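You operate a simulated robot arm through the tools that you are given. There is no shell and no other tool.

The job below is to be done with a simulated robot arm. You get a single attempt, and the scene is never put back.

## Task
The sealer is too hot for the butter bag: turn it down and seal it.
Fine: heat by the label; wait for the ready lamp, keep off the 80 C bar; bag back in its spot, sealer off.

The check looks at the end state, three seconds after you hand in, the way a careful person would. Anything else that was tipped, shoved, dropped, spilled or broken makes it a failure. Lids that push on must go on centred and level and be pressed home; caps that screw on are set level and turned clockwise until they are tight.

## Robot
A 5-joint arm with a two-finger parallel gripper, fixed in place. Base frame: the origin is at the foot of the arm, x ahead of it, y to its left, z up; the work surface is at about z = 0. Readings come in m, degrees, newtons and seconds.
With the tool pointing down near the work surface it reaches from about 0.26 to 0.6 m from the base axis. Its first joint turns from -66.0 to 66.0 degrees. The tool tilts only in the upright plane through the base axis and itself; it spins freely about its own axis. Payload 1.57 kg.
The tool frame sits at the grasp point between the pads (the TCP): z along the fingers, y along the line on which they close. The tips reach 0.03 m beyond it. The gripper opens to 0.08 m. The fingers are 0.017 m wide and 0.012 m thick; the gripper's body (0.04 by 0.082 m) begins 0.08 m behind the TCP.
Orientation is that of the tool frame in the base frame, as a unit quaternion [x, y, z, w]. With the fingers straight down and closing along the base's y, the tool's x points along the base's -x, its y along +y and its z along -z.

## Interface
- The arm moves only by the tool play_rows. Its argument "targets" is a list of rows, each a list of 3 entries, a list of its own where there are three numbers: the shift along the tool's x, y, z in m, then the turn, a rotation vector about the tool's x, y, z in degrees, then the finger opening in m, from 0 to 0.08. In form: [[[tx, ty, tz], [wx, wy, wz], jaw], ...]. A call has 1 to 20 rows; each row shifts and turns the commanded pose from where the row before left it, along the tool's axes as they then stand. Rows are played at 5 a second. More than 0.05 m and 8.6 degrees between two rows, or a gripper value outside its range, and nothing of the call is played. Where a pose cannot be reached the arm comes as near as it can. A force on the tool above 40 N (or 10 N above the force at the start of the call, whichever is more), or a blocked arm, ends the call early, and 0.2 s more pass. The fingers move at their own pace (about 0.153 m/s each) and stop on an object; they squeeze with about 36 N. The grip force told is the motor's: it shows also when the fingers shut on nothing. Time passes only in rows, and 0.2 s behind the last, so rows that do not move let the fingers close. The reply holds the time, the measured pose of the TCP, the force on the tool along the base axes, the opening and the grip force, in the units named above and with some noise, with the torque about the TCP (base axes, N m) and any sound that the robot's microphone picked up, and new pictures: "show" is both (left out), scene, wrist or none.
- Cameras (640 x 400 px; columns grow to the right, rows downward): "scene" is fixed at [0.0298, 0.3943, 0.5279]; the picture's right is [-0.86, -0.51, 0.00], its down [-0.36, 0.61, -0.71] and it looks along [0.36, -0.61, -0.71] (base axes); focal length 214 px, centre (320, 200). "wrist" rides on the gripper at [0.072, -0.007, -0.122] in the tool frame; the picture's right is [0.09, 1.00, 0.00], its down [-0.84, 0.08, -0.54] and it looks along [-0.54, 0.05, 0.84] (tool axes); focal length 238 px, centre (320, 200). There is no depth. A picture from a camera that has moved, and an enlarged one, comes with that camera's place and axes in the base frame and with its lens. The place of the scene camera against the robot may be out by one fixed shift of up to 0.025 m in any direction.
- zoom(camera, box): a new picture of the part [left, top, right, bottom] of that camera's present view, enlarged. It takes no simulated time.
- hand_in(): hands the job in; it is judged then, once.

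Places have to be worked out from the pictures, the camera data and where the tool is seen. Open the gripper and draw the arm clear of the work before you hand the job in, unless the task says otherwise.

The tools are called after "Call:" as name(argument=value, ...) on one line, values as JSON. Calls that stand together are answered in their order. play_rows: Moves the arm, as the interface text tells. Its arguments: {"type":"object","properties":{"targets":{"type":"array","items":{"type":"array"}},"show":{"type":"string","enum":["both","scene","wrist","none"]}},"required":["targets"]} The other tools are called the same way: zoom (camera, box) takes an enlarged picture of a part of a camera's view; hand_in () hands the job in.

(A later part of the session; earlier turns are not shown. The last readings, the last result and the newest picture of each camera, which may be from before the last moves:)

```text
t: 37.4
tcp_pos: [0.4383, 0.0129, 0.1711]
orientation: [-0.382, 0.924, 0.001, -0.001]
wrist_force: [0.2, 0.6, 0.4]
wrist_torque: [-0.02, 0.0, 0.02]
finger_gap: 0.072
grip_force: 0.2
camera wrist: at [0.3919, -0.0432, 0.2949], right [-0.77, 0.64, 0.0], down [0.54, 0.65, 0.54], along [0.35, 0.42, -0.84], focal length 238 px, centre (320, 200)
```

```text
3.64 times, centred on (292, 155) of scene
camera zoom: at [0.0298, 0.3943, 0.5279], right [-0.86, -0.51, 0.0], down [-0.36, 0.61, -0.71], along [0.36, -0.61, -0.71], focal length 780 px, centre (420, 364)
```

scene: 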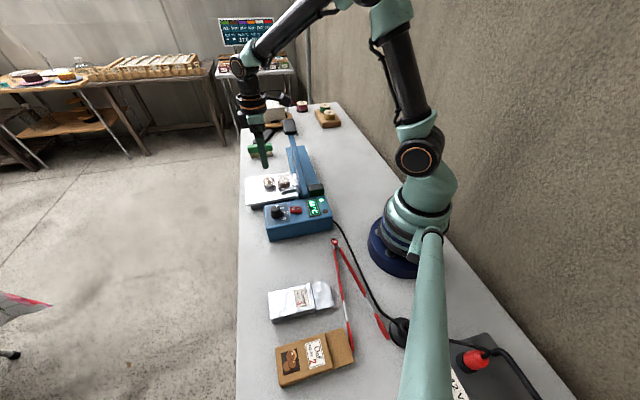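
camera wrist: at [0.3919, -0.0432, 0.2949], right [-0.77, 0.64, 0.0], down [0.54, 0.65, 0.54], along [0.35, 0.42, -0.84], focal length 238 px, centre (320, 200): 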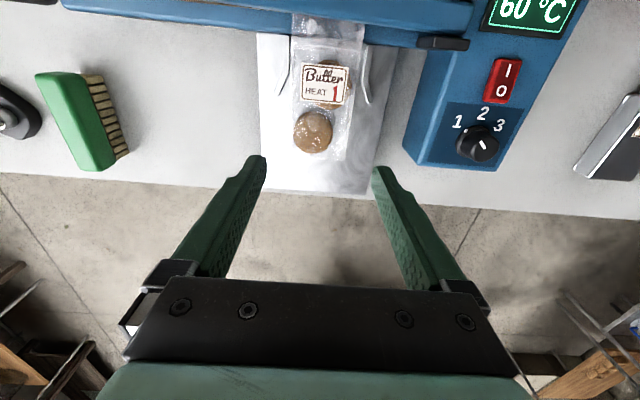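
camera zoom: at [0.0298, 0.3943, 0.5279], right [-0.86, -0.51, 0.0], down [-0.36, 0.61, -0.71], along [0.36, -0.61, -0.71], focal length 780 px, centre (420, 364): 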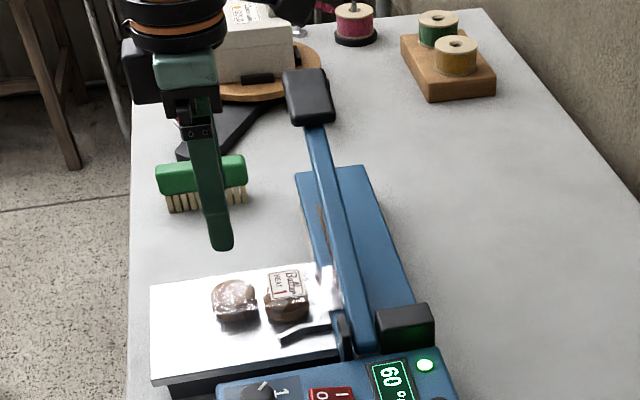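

The bag lies squarely between the guides with its tail in the jaw, lamp still green. Next I rise with closed fingers and go above the arm's black handle.

Call:
play_rows(targets=[[[0, 0, -0.043], [0, 0, 0], 0.04], [[0, 0, -0.043], [0, 0, 0], 0.02], [[0, 0, -0.043], [0, 0, 0], 0.0], [[0.021, -0.0315, 0], [0, 0, 0], 0.0], [[0.021, -0.0315, 0], [0, 0, 0], 0.0], [[0.021, -0.0315, 0], [0, 0, 0], 0.0], [[0.021, -0.0315, 0], [0, 0, 0], 0.0], [[0.021, -0.0315, 0], [0, 0, 0], 0.0], [[0, 0, 0], [0, 0, 0], 0.0]])

Call:
zoom(camera="scene", box=[240, 90, 340, 190])

Call:
zoom(camera="wrist", box=[160, 0, 480, 200])

```text
t: 39.4
tcp_pos: [0.4748, -0.1739, 0.2997]
orientation: [-0.382, 0.924, 0.001, 0.0]
wrist_force: [-0.2, 1.0, -0.1]
wrist_torque: [-0.02, 0.0, 0.02]
finger_gap: 0.0
grip_force: 21.2
camera wrist: at [0.429, -0.2296, 0.4235], right [-0.77, 0.64, 0.0], down [0.54, 0.65, 0.54], along [0.35, 0.42, -0.84], focal length 238 px, centre (320, 200)
```

scene: 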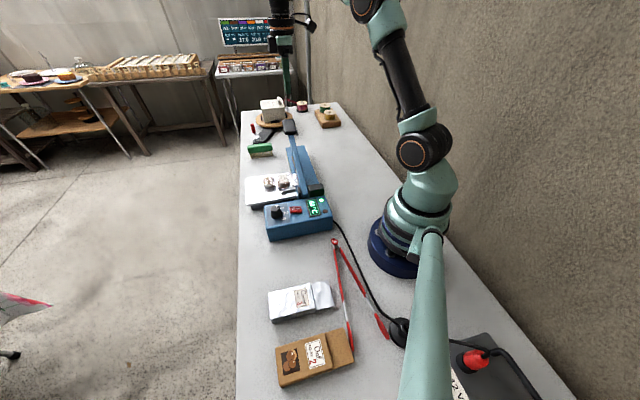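
wrist: 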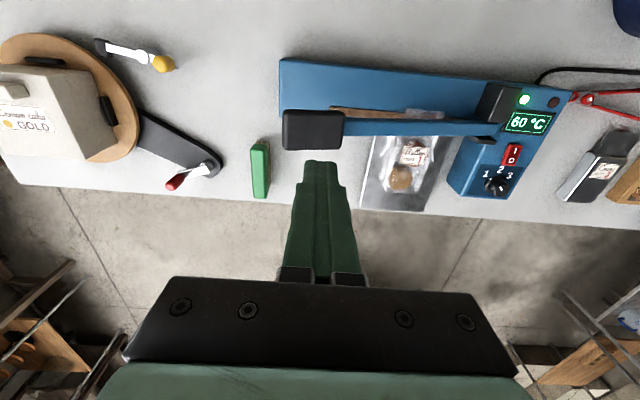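

```text
4.00 times, centred on (290, 140) of scene
camera zoom: at [0.0298, 0.3942, 0.5279], right [-0.86, -0.51, 0.0], down [-0.36, 0.61, -0.71], along [0.36, -0.61, -0.71], focal length 858 px, centre (440, 440)
```

zoom: 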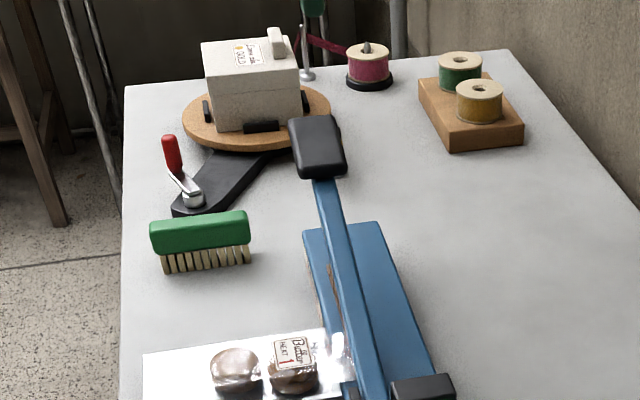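

```text
2.00 times, centred on (320, 100) of wrist
camera zoom: at [0.429, -0.2296, 0.4235], right [-0.77, 0.64, 0.0], down [0.54, 0.65, 0.54], along [0.35, 0.42, -0.84], focal length 477 px, centre (320, 400)
```

zoom: 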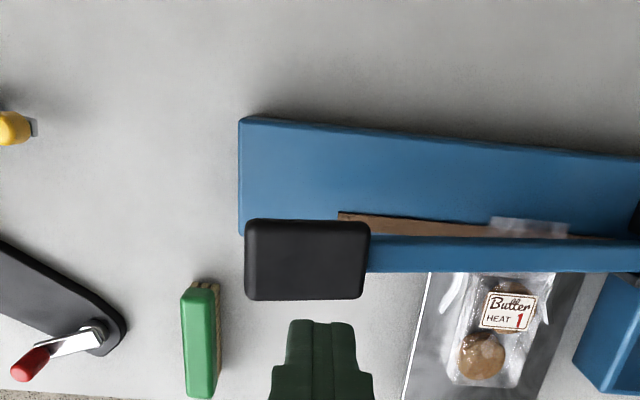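

Now the handle's top centre works out at (0.483, −0.175, 0.159), and the tail can be seen emerging past the bar. I centre over the handle and come down to just above it.

Call:
play_rows(targets=[[[-0.005, -0.0066, 0], [0, 0, 0], 0.0], [[0, 0, 0.04], [0, 0, 0], 0.0], [[0, 0, 0.04], [0, 0, 0], 0.0], [[0, 0, 0.012], [0, 0, 0], 0.0], [[0, 0, 0], [0, 0, 0], 0.0]])

Call:
zoom(camera="wrist", box=[160, 50, 480, 250])

Call:
zoom(camera="scene", box=[250, 80, 340, 190])

```text
t: 40.6
tcp_pos: [0.4843, -0.1747, 0.2074]
orientation: [-0.382, 0.924, 0.001, 0.0]
wrist_force: [0.0, -1.3, -0.8]
wrist_torque: [-0.01, 0.01, 0.02]
finger_gap: 0.0
grip_force: 21.3
camera wrist: at [0.4385, -0.2298, 0.3307], right [-0.77, 0.64, 0.0], down [0.54, 0.65, 0.54], along [0.35, 0.42, -0.84], focal length 238 px, centre (320, 200)
```

scene: 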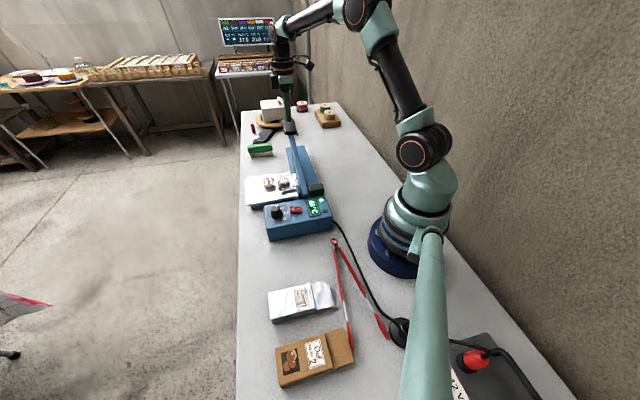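
wrist: 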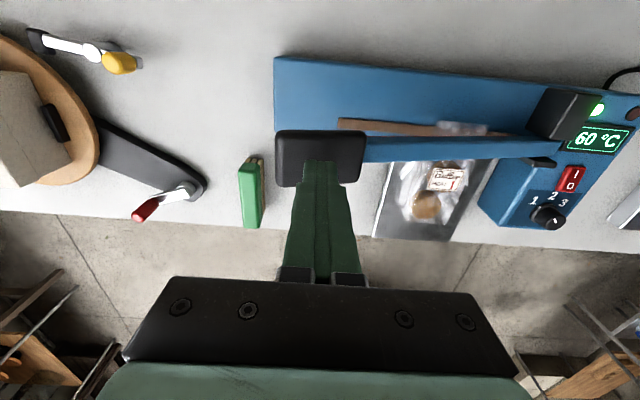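

```text
2.00 times, centred on (320, 150) of wrist
camera zoom: at [0.4385, -0.2298, 0.3307], right [-0.77, 0.64, 0.0], down [0.54, 0.65, 0.54], along [0.35, 0.42, -0.84], focal length 477 px, centre (320, 300)
```

zoom: 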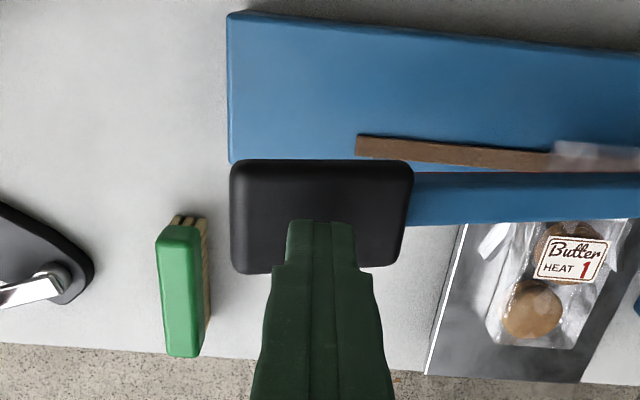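

```text
3.64 times, centred on (295, 135) of scene
camera zoom: at [0.0298, 0.3943, 0.5279], right [-0.86, -0.51, 0.0], down [-0.36, 0.61, -0.71], along [0.36, -0.61, -0.71], focal length 780 px, centre (411, 436)
```

zoom: 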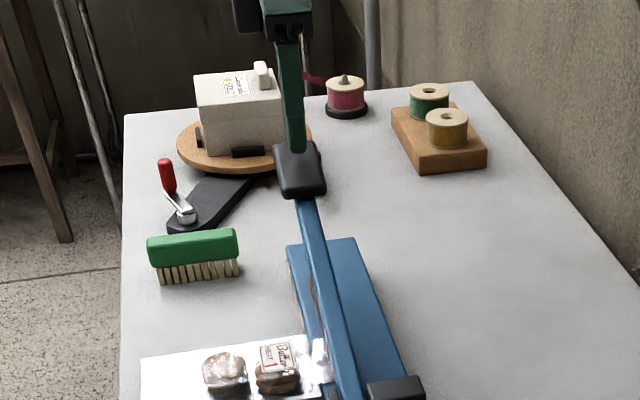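

Fingertips are centred over the handle about 18 mm above it. I press down slowly, following the arm's arc outward, and watch the force.

Call:
play_rows(targets=[[[0, 0, 0.014], [0, 0, 0], 0.0], [[0, 0, 0.006], [0, 0, 0], 0.0], [[0, -0.002, 0.006], [0, 0, 0], 0.0], [[0, -0.003, 0.008], [0, 0, 0], 0.0], [[0, -0.003, 0.008], [0, 0, 0], 0.0]])

```text
t: 41.8
tcp_pos: [0.489, -0.1824, 0.1672]
orientation: [-0.382, 0.924, 0.0, 0.0]
wrist_force: [0.1, 1.0, 0.7]
wrist_torque: [0.03, -0.03, -0.01]
finger_gap: 0.0
grip_force: 21.2
camera wrist: at [0.4432, -0.2371, 0.2899], right [-0.77, 0.64, 0.0], down [0.54, 0.65, 0.54], along [0.35, 0.42, -0.84], focal length 238 px, centre (320, 200)
```

scene: 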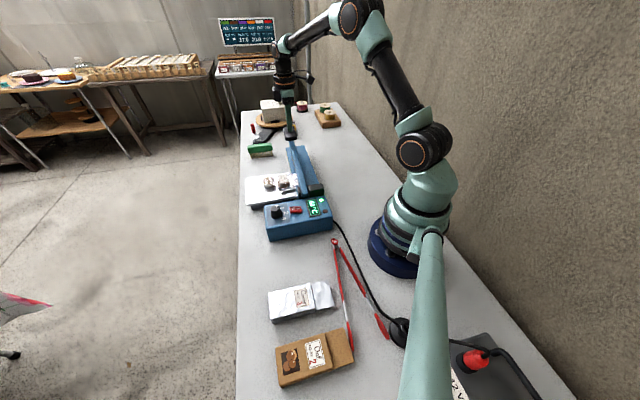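
wrist: 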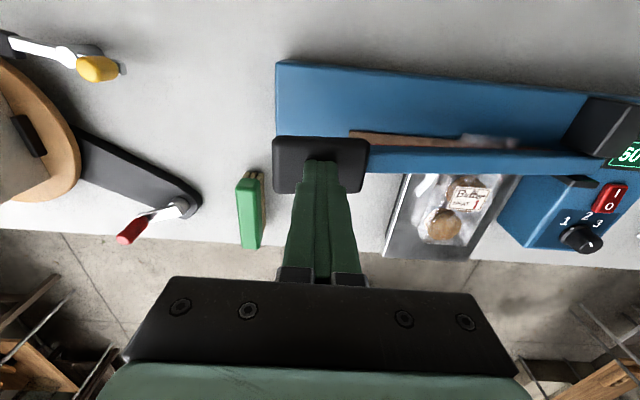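

The handle moves down with almost no resistance. I keep pressing along the arc.

Call:
play_rows(targets=[[[0, -0.002, 0.008], [0, 0, 0], 0.0], [[0, -0.002, 0.008], [0, 0, 0], 0.0], [[0, -0.002, 0.008], [0, 0, 0], 0.0], [[0, -0.001, 0.008], [0, 0, 0], 0.0], [[0, 0, 0], [0, 0, 0], 0.0]])

Call:
zoom(camera="scene", box=[240, 80, 350, 230])

```text
t: 43.0
tcp_pos: [0.4956, -0.1851, 0.1366]
orientation: [-0.382, 0.924, 0.001, 0.0]
wrist_force: [-1.0, 3.2, 3.7]
wrist_torque: [0.08, 0.01, 0.05]
finger_gap: 0.0
grip_force: 20.8
camera wrist: at [0.449, -0.2406, 0.2588], right [-0.77, 0.64, 0.0], down [0.54, 0.65, 0.54], along [0.35, 0.42, -0.84], focal length 238 px, centre (320, 200)
```

scene: 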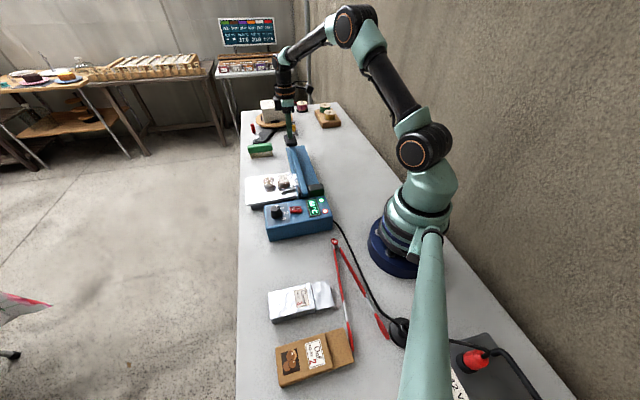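
wrist: 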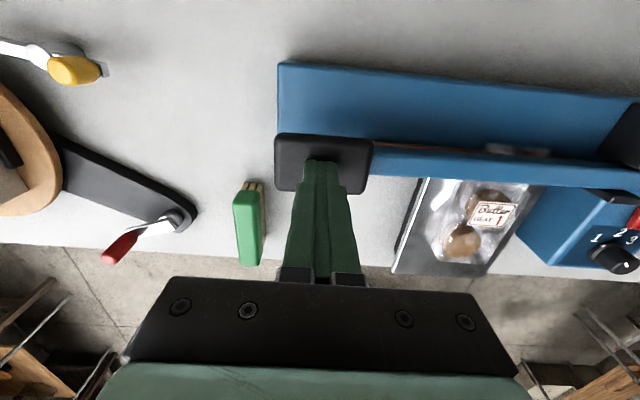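

```text
2.67 times, centred on (295, 155) of scene
camera zoom: at [0.0298, 0.3943, 0.5279], right [-0.86, -0.51, 0.0], down [-0.36, 0.61, -0.71], along [0.36, -0.61, -0.71], focal length 572 px, centre (387, 320)
```

zoom: 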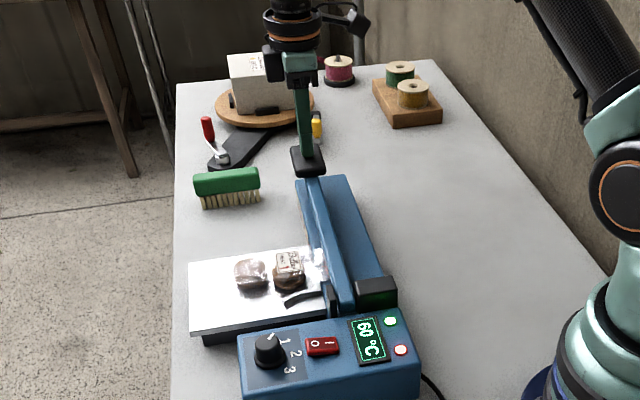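

The red lamp has lit: the jaw is closing/sealing. I press a bit more to make firm contact and hold, watching lamp and sound.

Call:
play_rows(targets=[[[0, 0, 0.003], [0, 0, 0], 0.0], [[0, 0, 0.003], [0, 0, 0], 0.0], [[0, 0, 0], [0, 0, 0], 0.0]], show="scene")

Call:
zoom(camera="scene", box=[255, 185, 345, 241])

```text
t: 43.8
tcp_pos: [0.4959, -0.186, 0.132]
orientation: [-0.383, 0.924, -0.003, 0.001]
wrist_force: [-1.3, 5.3, 25.4]
wrist_torque: [0.02, -0.04, 0.01]
finger_gap: 0.0003
grip_force: 21.3
```

scene: 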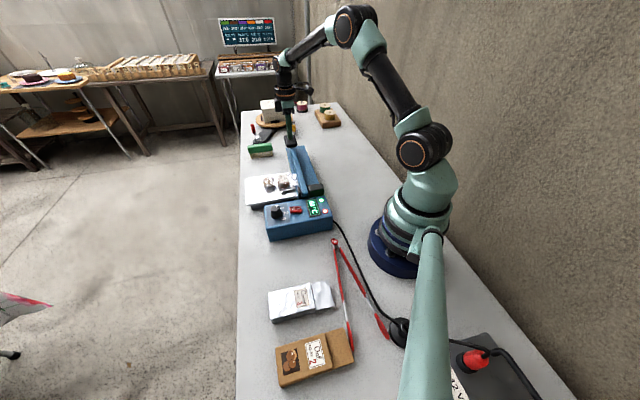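

```text
7.11 times, centred on (300, 213) of scene
camera zoom: at [0.0297, 0.3943, 0.5278], right [-0.86, -0.51, 0.0], down [-0.36, 0.61, -0.71], along [0.36, -0.61, -0.7], focal length 1525 px, centre (462, 108)
```

zoom: 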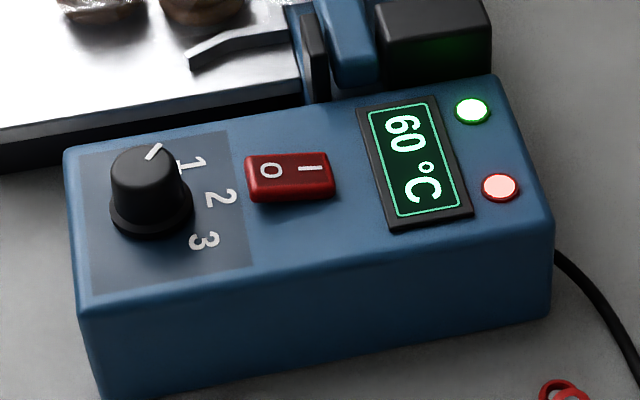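

Firm contact at 25 N, both lamps lit. Hold about a second more and check.

Call:
play_rows(targets=[[[0, 0, 0], [0, 0, 0], 0.0], [[0, 0, 0], [0, 0, 0], 0.0], [[0, 0, 0], [0, 0, 0], 0.0], [[0, 0, 0], [0, 0, 0], 0.0], [[0, 0, 0], [0, 0, 0], 0.0]], show="none")

Call:
zoom(camera="scene", box=[255, 185, 345, 241])

```text
t: 45.0
tcp_pos: [0.4955, -0.1854, 0.1317]
orientation: [-0.382, 0.924, -0.003, 0.002]
wrist_force: [4.2, 4.1, 27.2]
wrist_torque: [-0.02, -0.2, 0.03]
finger_gap: 0.0
grip_force: 21.2
```

```text
7.11 times, centred on (300, 213) of scene
camera zoom: at [0.0297, 0.3943, 0.5278], right [-0.86, -0.51, 0.0], down [-0.36, 0.61, -0.71], along [0.36, -0.61, -0.7], focal length 1525 px, centre (462, 108)
```

zoom: 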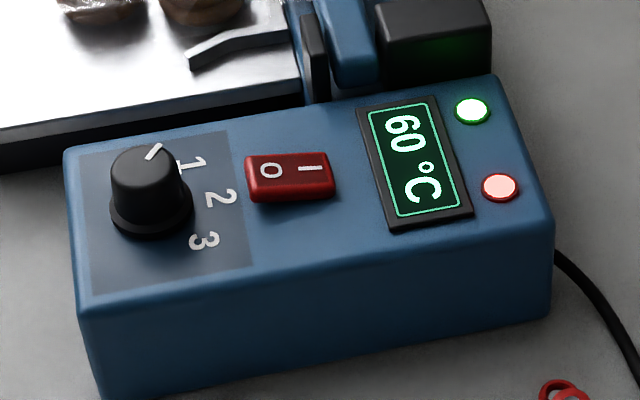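

The red lamp is still lit; I keep holding.

Call:
play_rows(targets=[[[0, 0, 0], [0, 0, 0], 0.0], [[0, 0, 0], [0, 0, 0], 0.0], [[0, 0, 0], [0, 0, 0], 0.0], [[0, 0, 0], [0, 0, 0], 0.0]], show="none")

Call:
zoom(camera="scene", box=[255, 185, 345, 241])

```text
t: 46.0
tcp_pos: [0.4944, -0.1842, 0.1326]
orientation: [-0.382, 0.924, -0.002, 0.002]
wrist_force: [3.5, 4.2, 26.1]
wrist_torque: [-0.08, -0.23, 0.0]
finger_gap: 0.0
grip_force: 21.3
```

```text
7.11 times, centred on (300, 213) of scene
camera zoom: at [0.0297, 0.3943, 0.5278], right [-0.86, -0.51, 0.0], down [-0.36, 0.61, -0.71], along [0.36, -0.61, -0.7], focal length 1525 px, centre (462, 108)
```

zoom: 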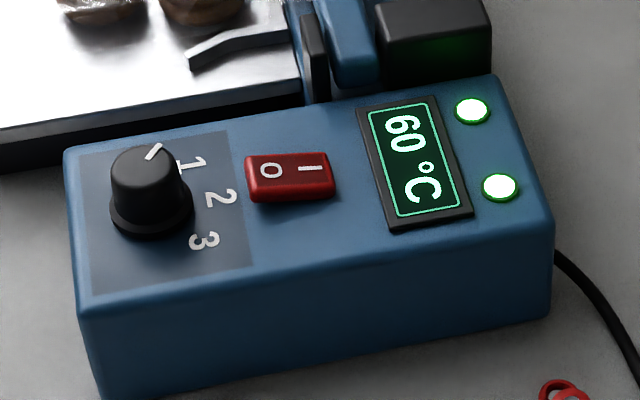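

The seal lamp turned green: the seal is done. I release upward along the arc.

Call:
play_rows(targets=[[[0, 0, -0.006], [0, 0, 0], 0.0], [[0, 0.001, -0.008], [0, 0, 0], 0.0], [[0, 0.002, -0.008], [0, 0, 0], 0.0], [[0, 0.002, -0.008], [0, 0, 0], 0.0], [[0, 0.002, -0.008], [0, 0, 0], 0.0], [[0, 0.003, -0.01], [0, 0, 0], 0.0], [[0, 0.003, -0.012], [0, 0, 0], 0.0], [[0, 0.002, -0.015], [0, 0, 0], 0.0], [[0, 0, -0.03], [0, 0, 0], 0.0], [[0, 0, -0.03], [0, 0, 0], 0.0], [[0, 0, 0], [0, 0, 0], 0.0]])

Call:
zoom(camera="wrist", box=[200, 20, 640, 260])

Call:
zoom(camera="scene", box=[240, 90, 350, 240])

```text
t: 48.4
tcp_pos: [0.4834, -0.1759, 0.2663]
orientation: [-0.382, 0.924, 0.001, 0.0]
wrist_force: [-0.1, 0.9, -0.4]
wrist_torque: [0.02, 0.0, 0.0]
finger_gap: 0.0002
grip_force: 21.3
camera wrist: at [0.4372, -0.2314, 0.3897], right [-0.77, 0.64, 0.0], down [0.54, 0.65, 0.54], along [0.35, 0.42, -0.84], focal length 238 px, centre (320, 200)
```

scene: 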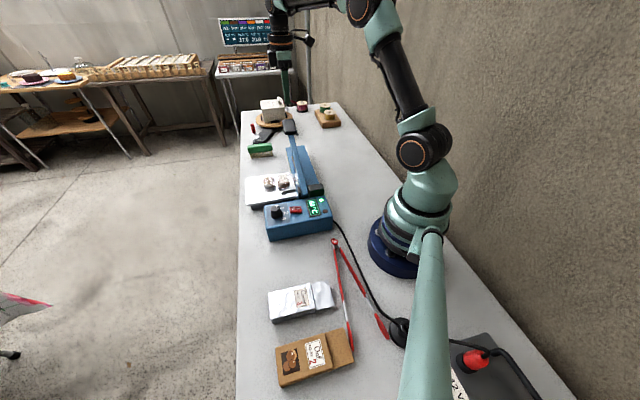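
wrist: 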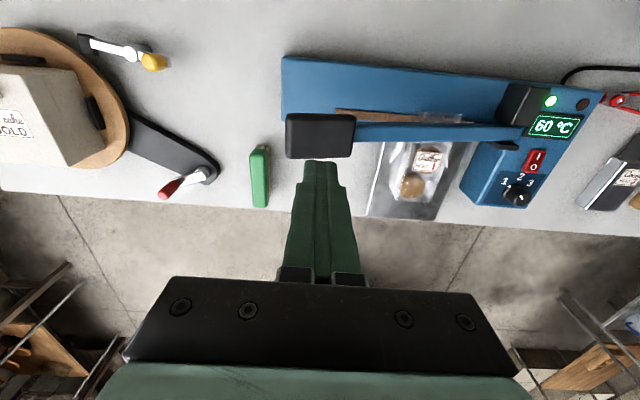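

```text
1.45 times, centred on (420, 140) of wrist
camera zoom: at [0.4372, -0.2314, 0.3897], right [-0.77, 0.64, 0.0], down [0.54, 0.65, 0.54], along [0.35, 0.42, -0.84], focal length 347 px, centre (174, 287)
```

zoom: 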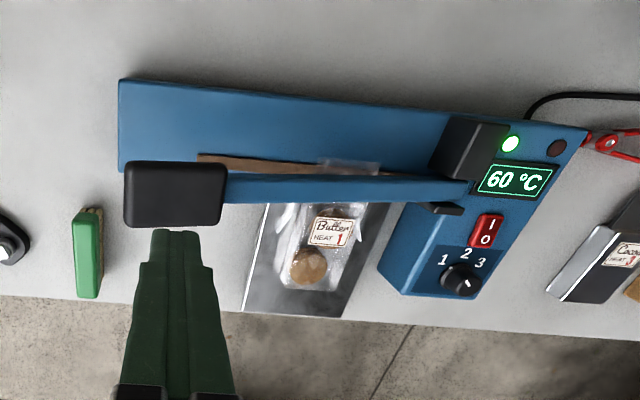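

```text
2.67 times, centred on (295, 165) of scene
camera zoom: at [0.0298, 0.3943, 0.5279], right [-0.86, -0.51, 0.0], down [-0.36, 0.61, -0.71], along [0.36, -0.61, -0.71], focal length 572 px, centre (387, 293)
```

zoom: 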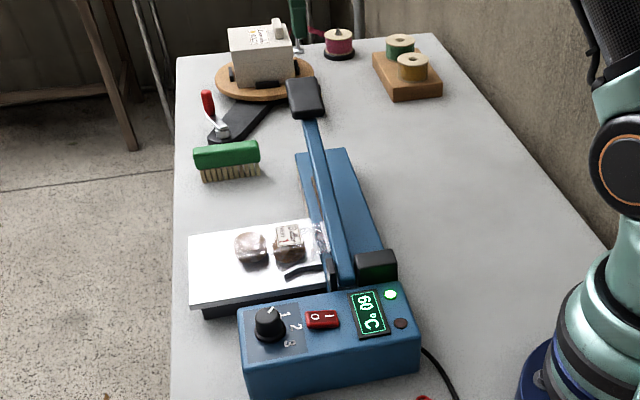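

The arm sprang back up and the bag stayed put. I return above the bag exactly reversing my moves, fingers open to 0.072, and check before gripping.

Call:
play_rows(targets=[[[0, 0, -0.034], [0, 0, 0], 0.0], [[-0.02, 0.0328, 0], [0, 0, 0], 0.0], [[-0.02, 0.0328, 0], [0, 0, 0], 0.02], [[-0.02, 0.0328, 0], [0, 0, 0], 0.04], [[-0.02, 0.0328, 0], [0, 0, 0], 0.06], [[-0.02, 0.0329, 0], [0, 0, 0], 0.072], [[0, 0, 0.045], [0, 0, 0], 0.072], [[0, 0, 0.045], [0, 0, 0], 0.072], [[0, 0, 0.04], [0, 0, 0], 0.072], [[0, 0, 0], [0, 0, 0], 0.072]])

Call:
zoom(camera="wrist", box=[200, 0, 440, 150])

```text
t: 50.6
tcp_pos: [0.4381, 0.0142, 0.1701]
orientation: [-0.381, 0.925, 0.0, 0.001]
wrist_force: [-0.1, 0.1, -0.7]
wrist_torque: [0.01, 0.0, -0.02]
finger_gap: 0.0718
grip_force: 0.1
camera wrist: at [0.3922, -0.0413, 0.2928], right [-0.77, 0.64, 0.0], down [0.54, 0.65, 0.54], along [0.35, 0.42, -0.84], focal length 238 px, centre (320, 200)
```

scene: 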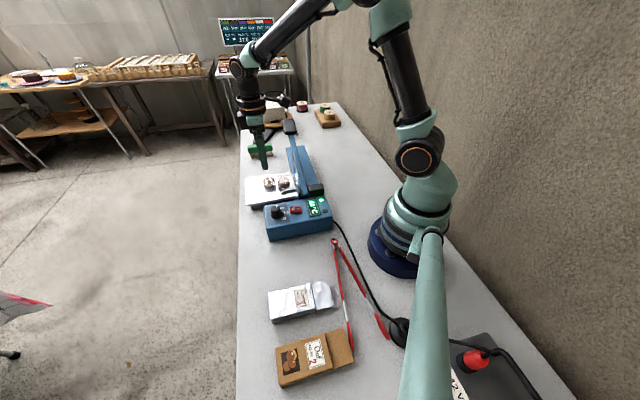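
wrist: 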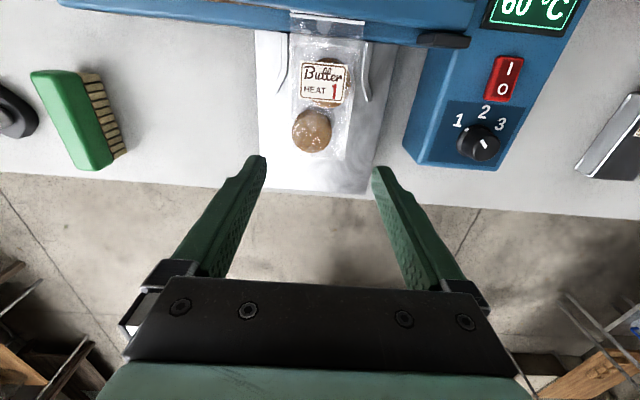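

```text
2.67 times, centred on (320, 75) of wrist
camera zoom: at [0.3922, -0.0413, 0.2928], right [-0.77, 0.64, 0.0], down [0.54, 0.65, 0.54], along [0.35, 0.42, -0.84], focal length 636 px, centre (320, 533)
```

zoom: 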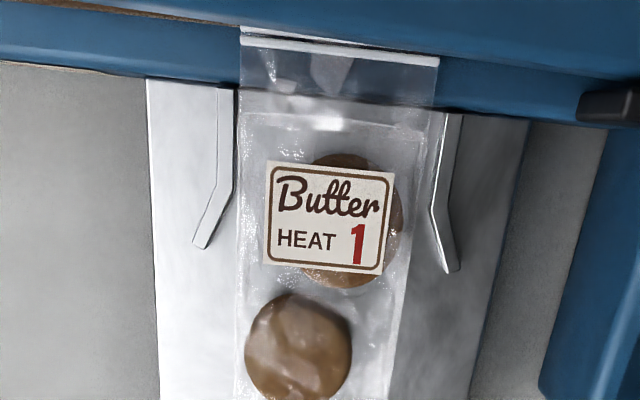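

A clear seal line is across the tail and the bag is where I left it. Descend and grip it.

Call:
play_rows(targets=[[[0, 0, 0.04], [0, 0, 0], 0.072], [[0, 0, 0.036], [0, 0, 0], 0.072], [[0, 0, 0.02], [0, 0, 0], 0.072], [[0, 0, 0], [0, 0, 0], 0.072], [[0, 0, 0], [0, 0, 0], 0.064], [[0, 0, 0], [0, 0, 0], 0.058], [[0, 0, 0], [0, 0, 0], 0.05], [[0, 0, 0], [0, 0, 0], 0.046], [[0, 0, 0], [0, 0, 0], 0.046]])

Call:
zoom(camera="wrist", box=[160, 0, 480, 200])

```text
t: 52.6
tcp_pos: [0.4394, 0.0137, 0.0704]
orientation: [-0.381, 0.925, 0.0, -0.001]
wrist_force: [-0.4, 0.1, -0.7]
wrist_torque: [0.02, 0.03, -0.01]
finger_gap: 0.0598
grip_force: 12.3
camera wrist: at [0.3939, -0.042, 0.1934], right [-0.77, 0.64, 0.0], down [0.54, 0.65, 0.54], along [0.35, 0.42, -0.84], focal length 238 px, centre (320, 200)
```

scene: 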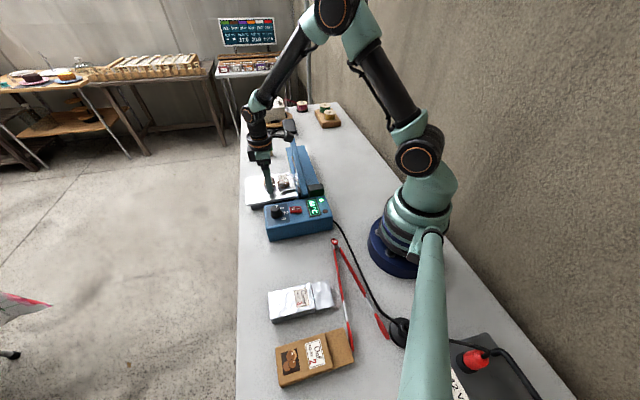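
wrist: 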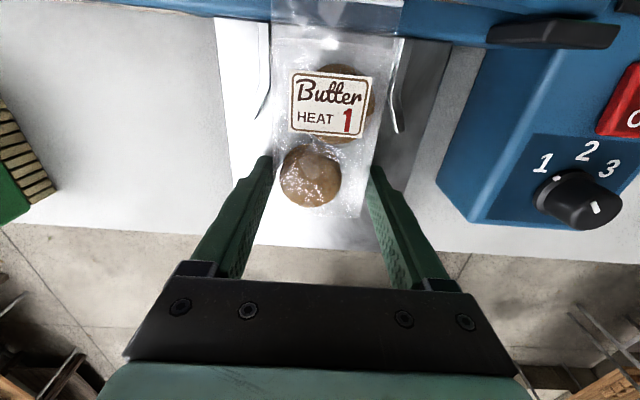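

```text
2.00 times, centred on (320, 100) of wrist
camera zoom: at [0.3939, -0.042, 0.1934], right [-0.77, 0.64, 0.0], down [0.54, 0.65, 0.54], along [0.35, 0.42, -0.84], focal length 477 px, centre (320, 400)
```

zoom: 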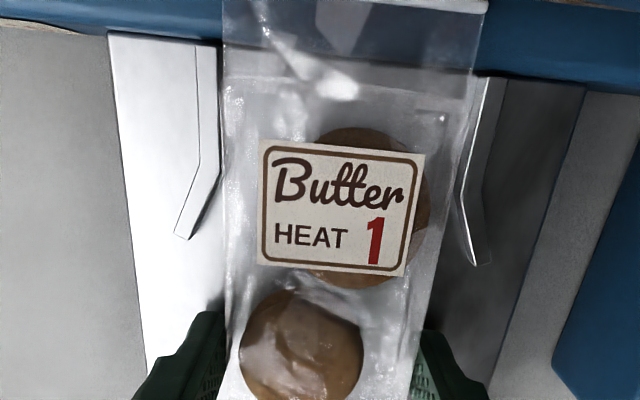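

Bag gripped again (2.5 mm lower on it than before). Lift 10 mm and slide it straight out of the jaw.

Call:
play_rows(targets=[[[0, 0, -0.006], [0, 0, 0], 0.046], [[0, 0, -0.004], [0, 0, 0], 0.046], [[-0.011, 0, 0], [0, 0, 0], 0.046], [[-0.011, 0, 0], [0, 0, 0], 0.046], [[-0.011, 0, 0], [0, 0, 0], 0.046], [[-0.011, 0, 0], [0, 0, 0], 0.046], [[-0.011, 0, 0], [0, 0, 0], 0.046], [[-0.011, 0, 0], [0, 0, 0], 0.046], [[0, 0, 0], [0, 0, 0], 0.046]])

Call:
zoom(camera="scene", box=[230, 110, 340, 210])

Call:
zoom(camera="wrist", box=[160, 0, 480, 200])

```text
t: 54.6
tcp_pos: [0.4845, 0.0585, 0.081]
orientation: [-0.382, 0.924, 0.0, -0.001]
wrist_force: [0.5, 0.4, -1.5]
wrist_torque: [0.03, -0.02, 0.02]
finger_gap: 0.0597
grip_force: 11.9
camera wrist: at [0.4388, 0.0032, 0.2043], right [-0.77, 0.64, 0.0], down [0.54, 0.65, 0.54], along [0.35, 0.42, -0.84], focal length 238 px, centre (320, 200)
```

scene: 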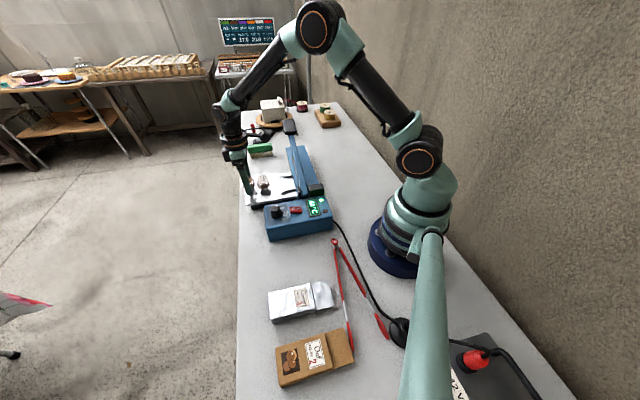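
wrist: 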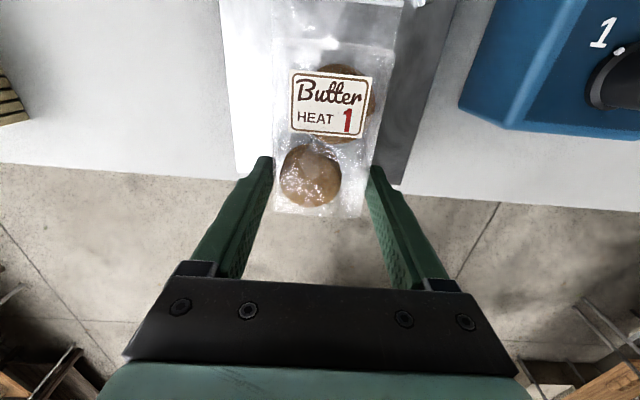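

```text
4.00 times, centred on (285, 160) of scene
camera zoom: at [0.0298, 0.3943, 0.5279], right [-0.86, -0.51, 0.0], down [-0.36, 0.61, -0.71], along [0.36, -0.61, -0.71], focal length 858 px, centre (460, 360)
```

zoom: 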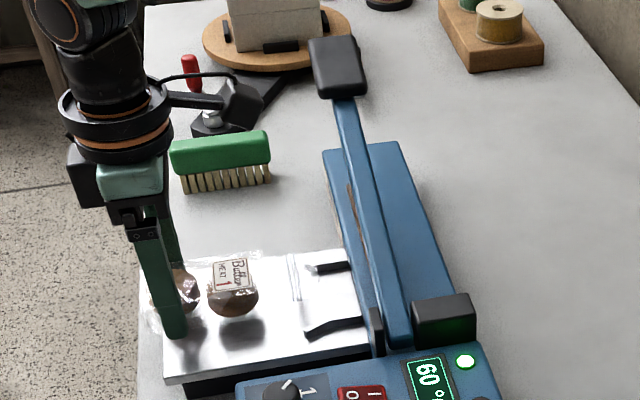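

```text
2.00 times, centred on (320, 100) of wrist
camera zoom: at [0.4388, 0.0032, 0.2043], right [-0.77, 0.64, 0.0], down [0.54, 0.65, 0.54], along [0.35, 0.42, -0.84], focal length 477 px, centre (320, 400)
```

zoom: 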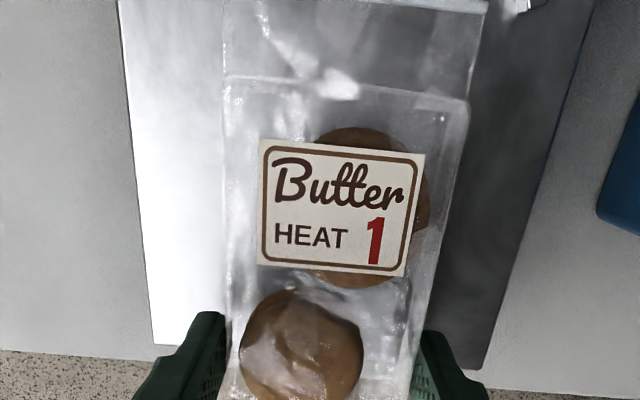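

Sealed bag is clear of the jaw. Lift, carry back over the box, and rotate back by 2.8° above its old spot.

Call:
play_rows(targets=[[[0, 0, -0.035], [0, 0, 0], 0.046], [[0, 0, -0.035], [0, 0, 0], 0.046], [[0, 0, -0.032], [0, 0, 0], 0.046], [[0.0074, 0.04223, 0], [0, 0, 0], 0.046], [[0.0074, 0.04223, 0], [0, 0, 0], 0.046], [[0.0074, 0.04223, 0], [0, 0, 0], 0.046], [[0.0074, 0.04223, 0], [0, 0, 0], 0.046], [[0.0074, 0.04223, 0], [0, 0, 0], 0.046], [[0.0074, 0.04223, 0], [0, 0, 0], 0.046], [[0, 0, 0], [0, 0, 2.8], 0.046], [[0, 0, 0], [0, 0, 0], 0.046]])

Call:
zoom(camera="wrist", box=[160, 0, 480, 200])

```text
t: 57.0
tcp_pos: [0.277, 0.2069, 0.1832]
orientation: [-0.359, 0.933, 0.0, 0.0]
wrist_force: [0.2, -0.2, -1.5]
wrist_torque: [0.01, -0.02, 0.0]
finger_gap: 0.0595
grip_force: 11.1
camera wrist: at [0.2276, 0.153, 0.3058], right [-0.74, 0.68, 0.0], down [0.57, 0.62, 0.54], along [0.37, 0.4, -0.84], focal length 238 px, centre (320, 200)
```

scene: 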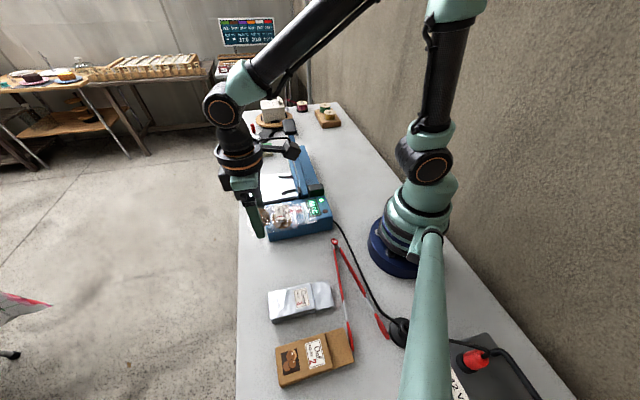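
wrist: 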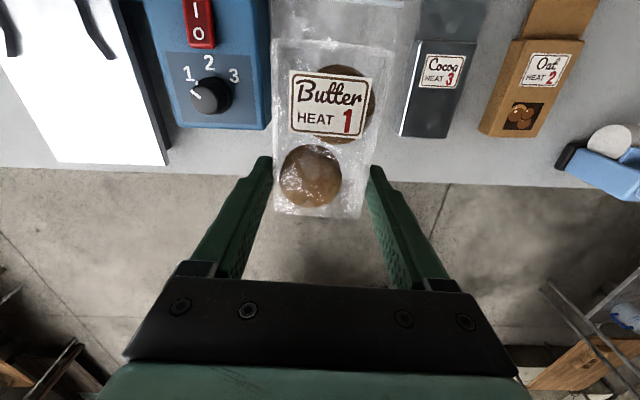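

```text
2.00 times, centred on (320, 100) of wrist
camera zoom: at [0.2276, 0.153, 0.3058], right [-0.74, 0.68, 0.0], down [0.57, 0.62, 0.54], along [0.37, 0.4, -0.84], focal length 477 px, centre (320, 400)
```

zoom: 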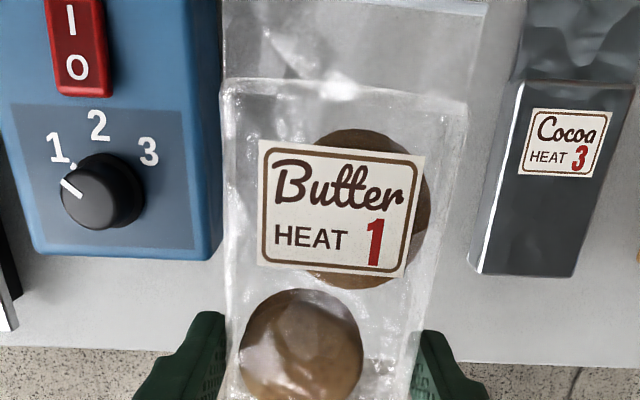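

Back above the spot. I lower to ~12 mm above the table and compare landmarks with the pre-grasp picture before setting down.

Call:
play_rows(targets=[[[0, 0, 0.04], [0, 0, 0], 0.046], [[0, 0, 0.04], [0, 0, 0], 0.046], [[0, 0, 0.035], [0, 0, 0], 0.046], [[0, 0, 0.02], [0, 0, 0], 0.046], [[0, 0, 0], [0, 0, 0], 0.046]])

Call:
zoom(camera="wrist", box=[200, 0, 440, 200])

Call:
zoom(camera="scene", box=[240, 190, 350, 280])

```text
t: 58.2
tcp_pos: [0.2753, 0.2072, 0.0511]
orientation: [-0.36, 0.933, -0.001, 0.0]
wrist_force: [-0.6, 0.2, -1.4]
wrist_torque: [0.03, -0.02, 0.0]
finger_gap: 0.0596
grip_force: 11.3
camera wrist: at [0.2256, 0.1537, 0.1741], right [-0.74, 0.68, 0.0], down [0.57, 0.62, 0.54], along [0.37, 0.4, -0.84], focal length 238 px, centre (320, 200)
```

scene: 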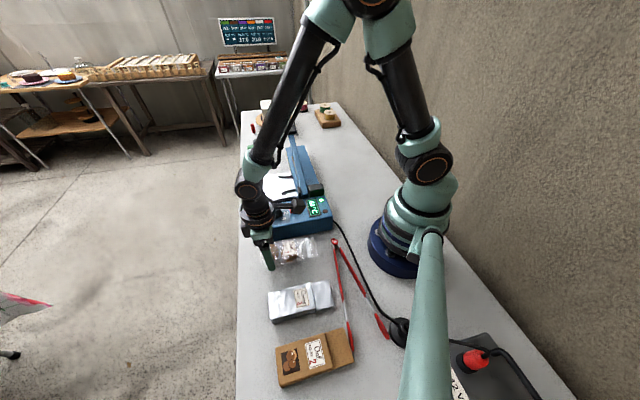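
wrist: 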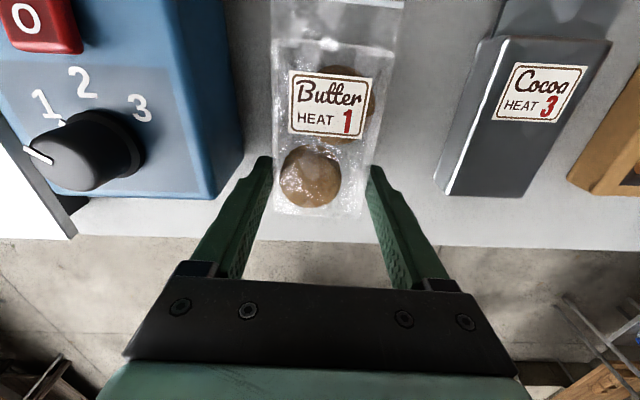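

```text
2.00 times, centred on (320, 100) of wrist
camera zoom: at [0.2256, 0.1537, 0.1741], right [-0.74, 0.68, 0.0], down [0.57, 0.62, 0.54], along [0.37, 0.4, -0.84], focal length 477 px, centre (320, 400)
```

zoom: 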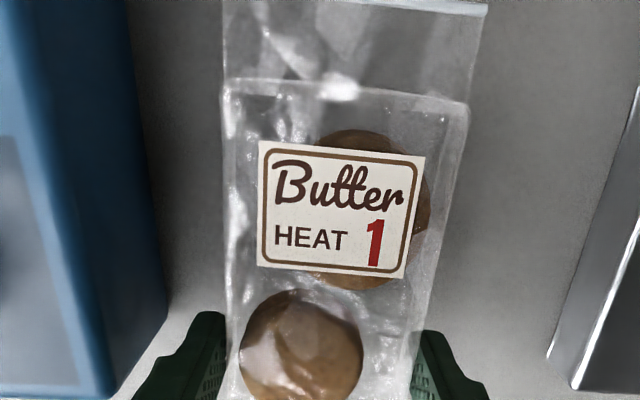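

```text
4.44 times, centred on (295, 235) of scene
camera zoom: at [0.0298, 0.3943, 0.5279], right [-0.86, -0.51, 0.0], down [-0.36, 0.61, -0.71], along [0.36, -0.61, -0.71], focal length 953 px, centre (431, 44)
```

zoom: 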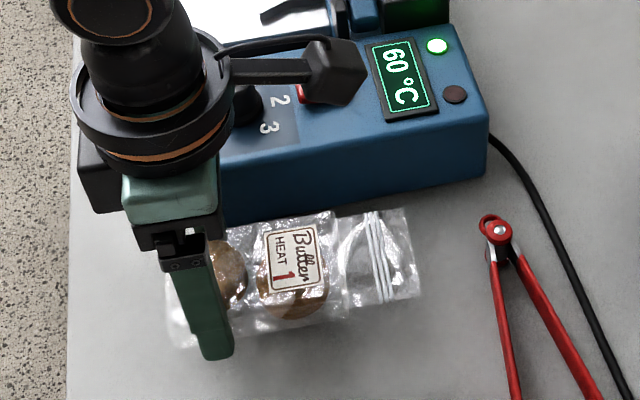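

Z is 0.051; lower 12 mm more and compare.

Call:
play_rows(targets=[[[0, 0, 0.006], [0, 0, 0], 0.046], [[0, 0, 0.006], [0, 0, 0], 0.046], [[0, 0, 0], [0, 0, 0], 0.046]])

Call:
zoom(camera="wrist", box=[0, 50, 240, 250])

Call:
zoom(camera="scene", box=[240, 190, 350, 280])

```text
t: 59.0
tcp_pos: [0.2754, 0.2074, 0.0386]
orientation: [-0.359, 0.933, 0.0, -0.001]
wrist_force: [0.0, -0.3, -2.4]
wrist_torque: [-0.02, -0.03, 0.01]
finger_gap: 0.0594
grip_force: 12.3
camera wrist: at [0.2263, 0.1544, 0.1611], right [-0.74, 0.68, 0.0], down [0.57, 0.62, 0.54], along [0.37, 0.4, -0.84], focal length 238 px, centre (320, 200)
```

scene: 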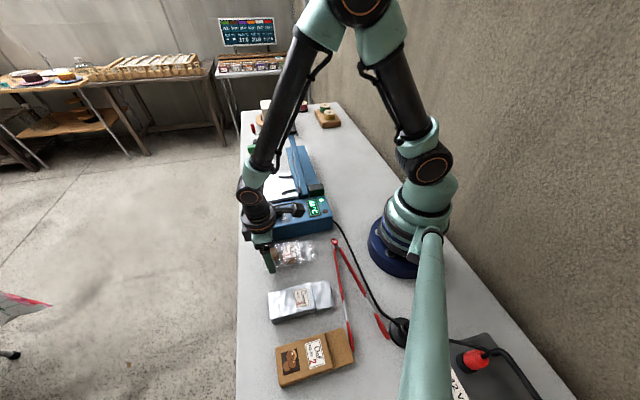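
wrist: 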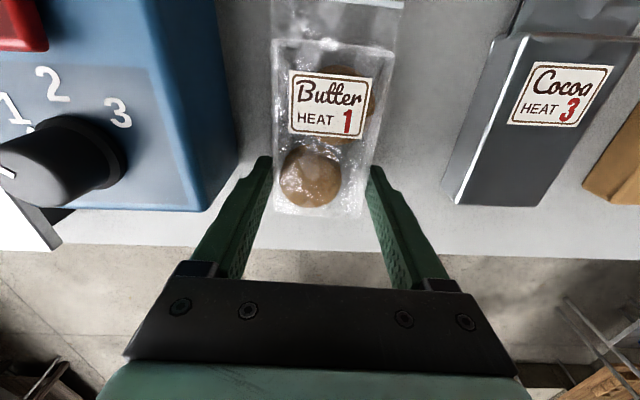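

```text
2.00 times, centred on (120, 150) of wrist
camera zoom: at [0.2263, 0.1544, 0.1611], right [-0.74, 0.68, 0.0], down [0.57, 0.62, 0.54], along [0.37, 0.4, -0.84], focal length 477 px, centre (720, 300)
```

zoom: 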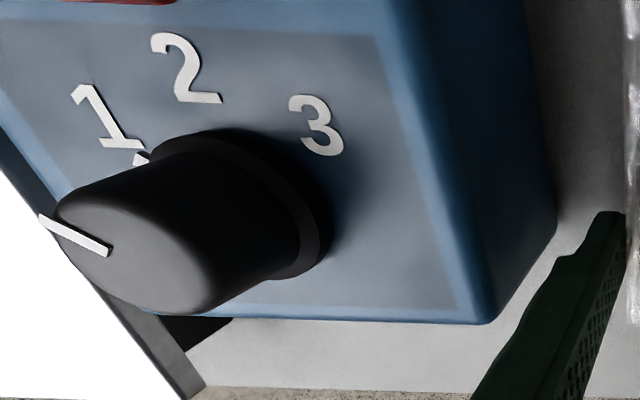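

```text
4.44 times, centred on (295, 235) of scene
camera zoom: at [0.0298, 0.3943, 0.5279], right [-0.86, -0.51, 0.0], down [-0.36, 0.61, -0.71], along [0.36, -0.61, -0.71], focal length 953 px, centre (431, 44)
```

zoom: 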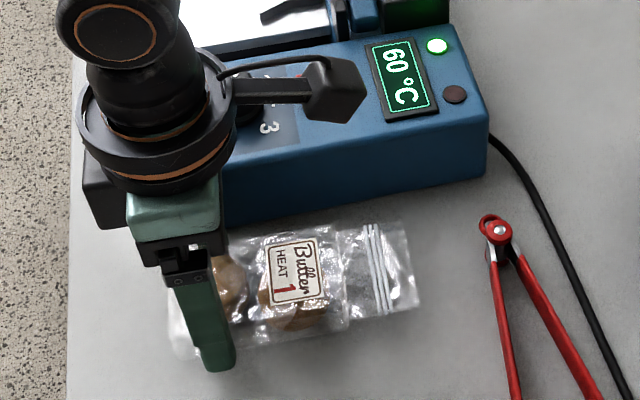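

Landmarks show the hand ~2–3 mm too far toward the closed-end side; I correct that and lower to contact.

Call:
play_rows(targets=[[[0.0023, 0, 0], [0, 0, 0], 0.046], [[0, 0, 0.0025], [0, 0, 0], 0.046], [[0, 0, 0.001], [0, 0, 0], 0.046], [[0, 0, 0], [0, 0, 0], 0.046]])

Call:
zoom(camera="scene", box=[240, 190, 350, 280])

```text
t: 60.0
tcp_pos: [0.2731, 0.2041, 0.0348]
orientation: [-0.359, 0.933, -0.001, -0.001]
wrist_force: [-0.7, 0.2, -0.2]
wrist_torque: [0.03, -0.03, -0.01]
finger_gap: 0.0598
grip_force: 12.2
camera wrist: at [0.2239, 0.1517, 0.1573], right [-0.74, 0.68, 0.0], down [0.57, 0.62, 0.54], along [0.37, 0.4, -0.84], focal length 238 px, centre (320, 200)
```

scene: 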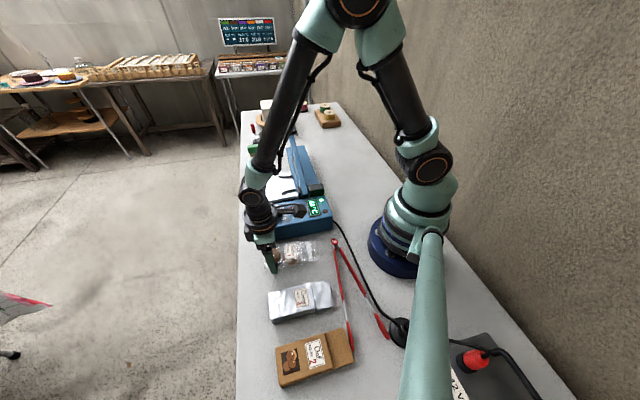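
wrist: 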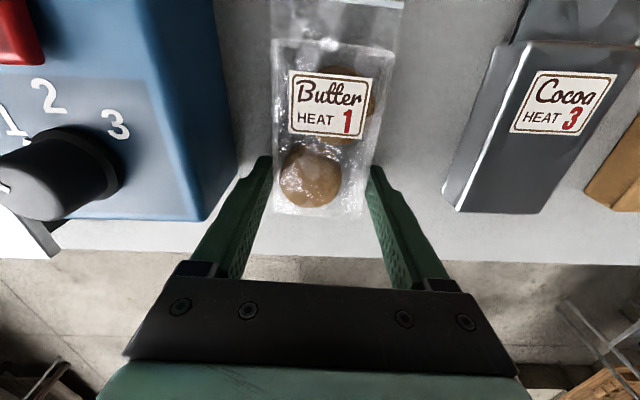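

```text
4.44 times, centred on (295, 235) of scene
camera zoom: at [0.0298, 0.3943, 0.5279], right [-0.86, -0.51, 0.0], down [-0.36, 0.61, -0.71], along [0.36, -0.61, -0.71], focal length 953 px, centre (431, 44)
```

zoom: 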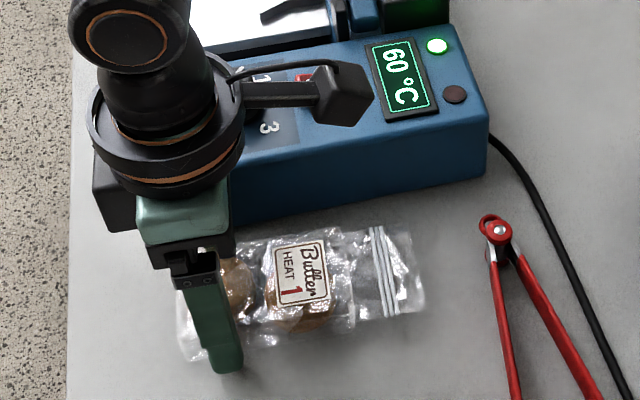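

I compare with the very first zoom of the bag, using the same box.

Call:
zoom(camera="scene", box=[255, 235, 345, 275])

```text
7.11 times, centred on (300, 255) of scene
camera zoom: at [0.0298, 0.3943, 0.5279], right [-0.86, -0.51, 0.0], down [-0.36, 0.61, -0.71], along [0.36, -0.61, -0.71], focal length 1525 px, centre (462, -191)
```

zoom: 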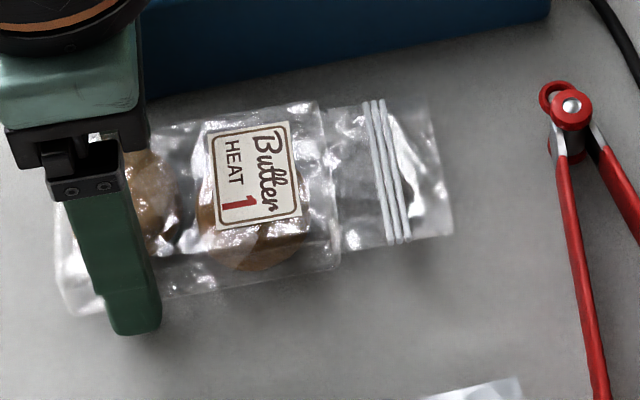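

The bag sits 3.7 mm too far toward the tail side compared with the first picture (it isn't touching the table yet). I shift it back and then lower to contact.

Call:
play_rows(targets=[[[-0.0037, -0.0007, 0], [0, 0, 0], 0.046], [[0, 0, 0], [0, 0, 0], 0.046]], show="none")

Call:
zoom(camera="scene", box=[255, 235, 345, 275])

```text
t: 60.6
tcp_pos: [0.2765, 0.2064, 0.0341]
orientation: [-0.36, 0.933, -0.001, 0.0]
wrist_force: [0.5, 0.6, -1.1]
wrist_torque: [0.0, 0.0, 0.0]
finger_gap: 0.0596
grip_force: 11.8
```

```text
7.11 times, centred on (300, 255) of scene
camera zoom: at [0.0298, 0.3943, 0.5279], right [-0.86, -0.51, 0.0], down [-0.36, 0.61, -0.71], along [0.36, -0.61, -0.71], focal length 1525 px, centre (462, -191)
```

zoom: 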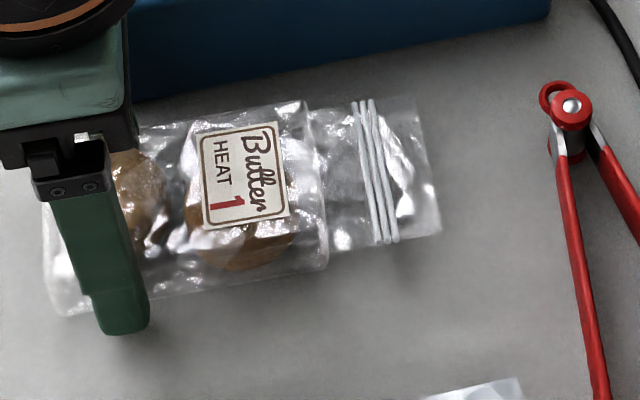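

Now it matches the original picture. Lower in 1 mm steps to contact.

Call:
play_rows(targets=[[[0, 0, 0.001], [0, 0, 0], 0.046], [[0, 0, 0], [0, 0, 0], 0.046]], show="none")

```text
t: 61.2
tcp_pos: [0.2755, 0.2066, 0.0328]
orientation: [-0.359, 0.933, -0.001, 0.0]
wrist_force: [-1.1, -0.5, -1.0]
wrist_torque: [0.02, -0.01, -0.02]
finger_gap: 0.0593
grip_force: 11.9
```

Still hanging (about −1 N of weight); another 1 mm.

Call:
play_rows(targets=[[[0, 0, 0.001], [0, 0, 0], 0.046], [[0, 0, 0], [0, 0, 0], 0.046]], show="none")

Call:
zoom(camera="scene", box=[255, 235, 345, 275])

```text
t: 61.8
tcp_pos: [0.2764, 0.2069, 0.0322]
orientation: [-0.36, 0.933, 0.0, 0.001]
wrist_force: [0.0, 1.3, 5.8]
wrist_torque: [0.0, 0.05, 0.04]
finger_gap: 0.0596
grip_force: 12.4
```

```text
7.11 times, centred on (300, 255) of scene
camera zoom: at [0.0298, 0.3942, 0.5279], right [-0.86, -0.51, 0.0], down [-0.36, 0.61, -0.71], along [0.36, -0.61, -0.71], focal length 1525 px, centre (462, -191)
```

zoom: 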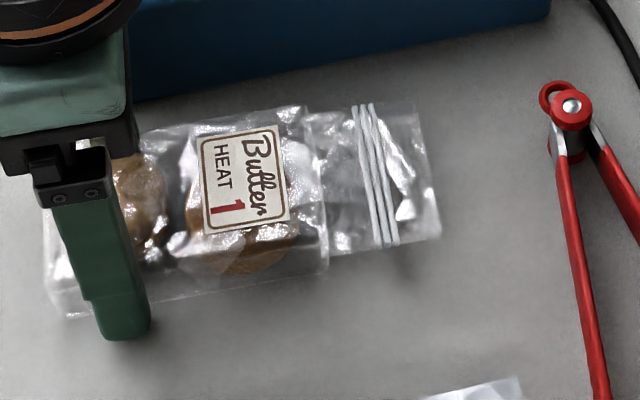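

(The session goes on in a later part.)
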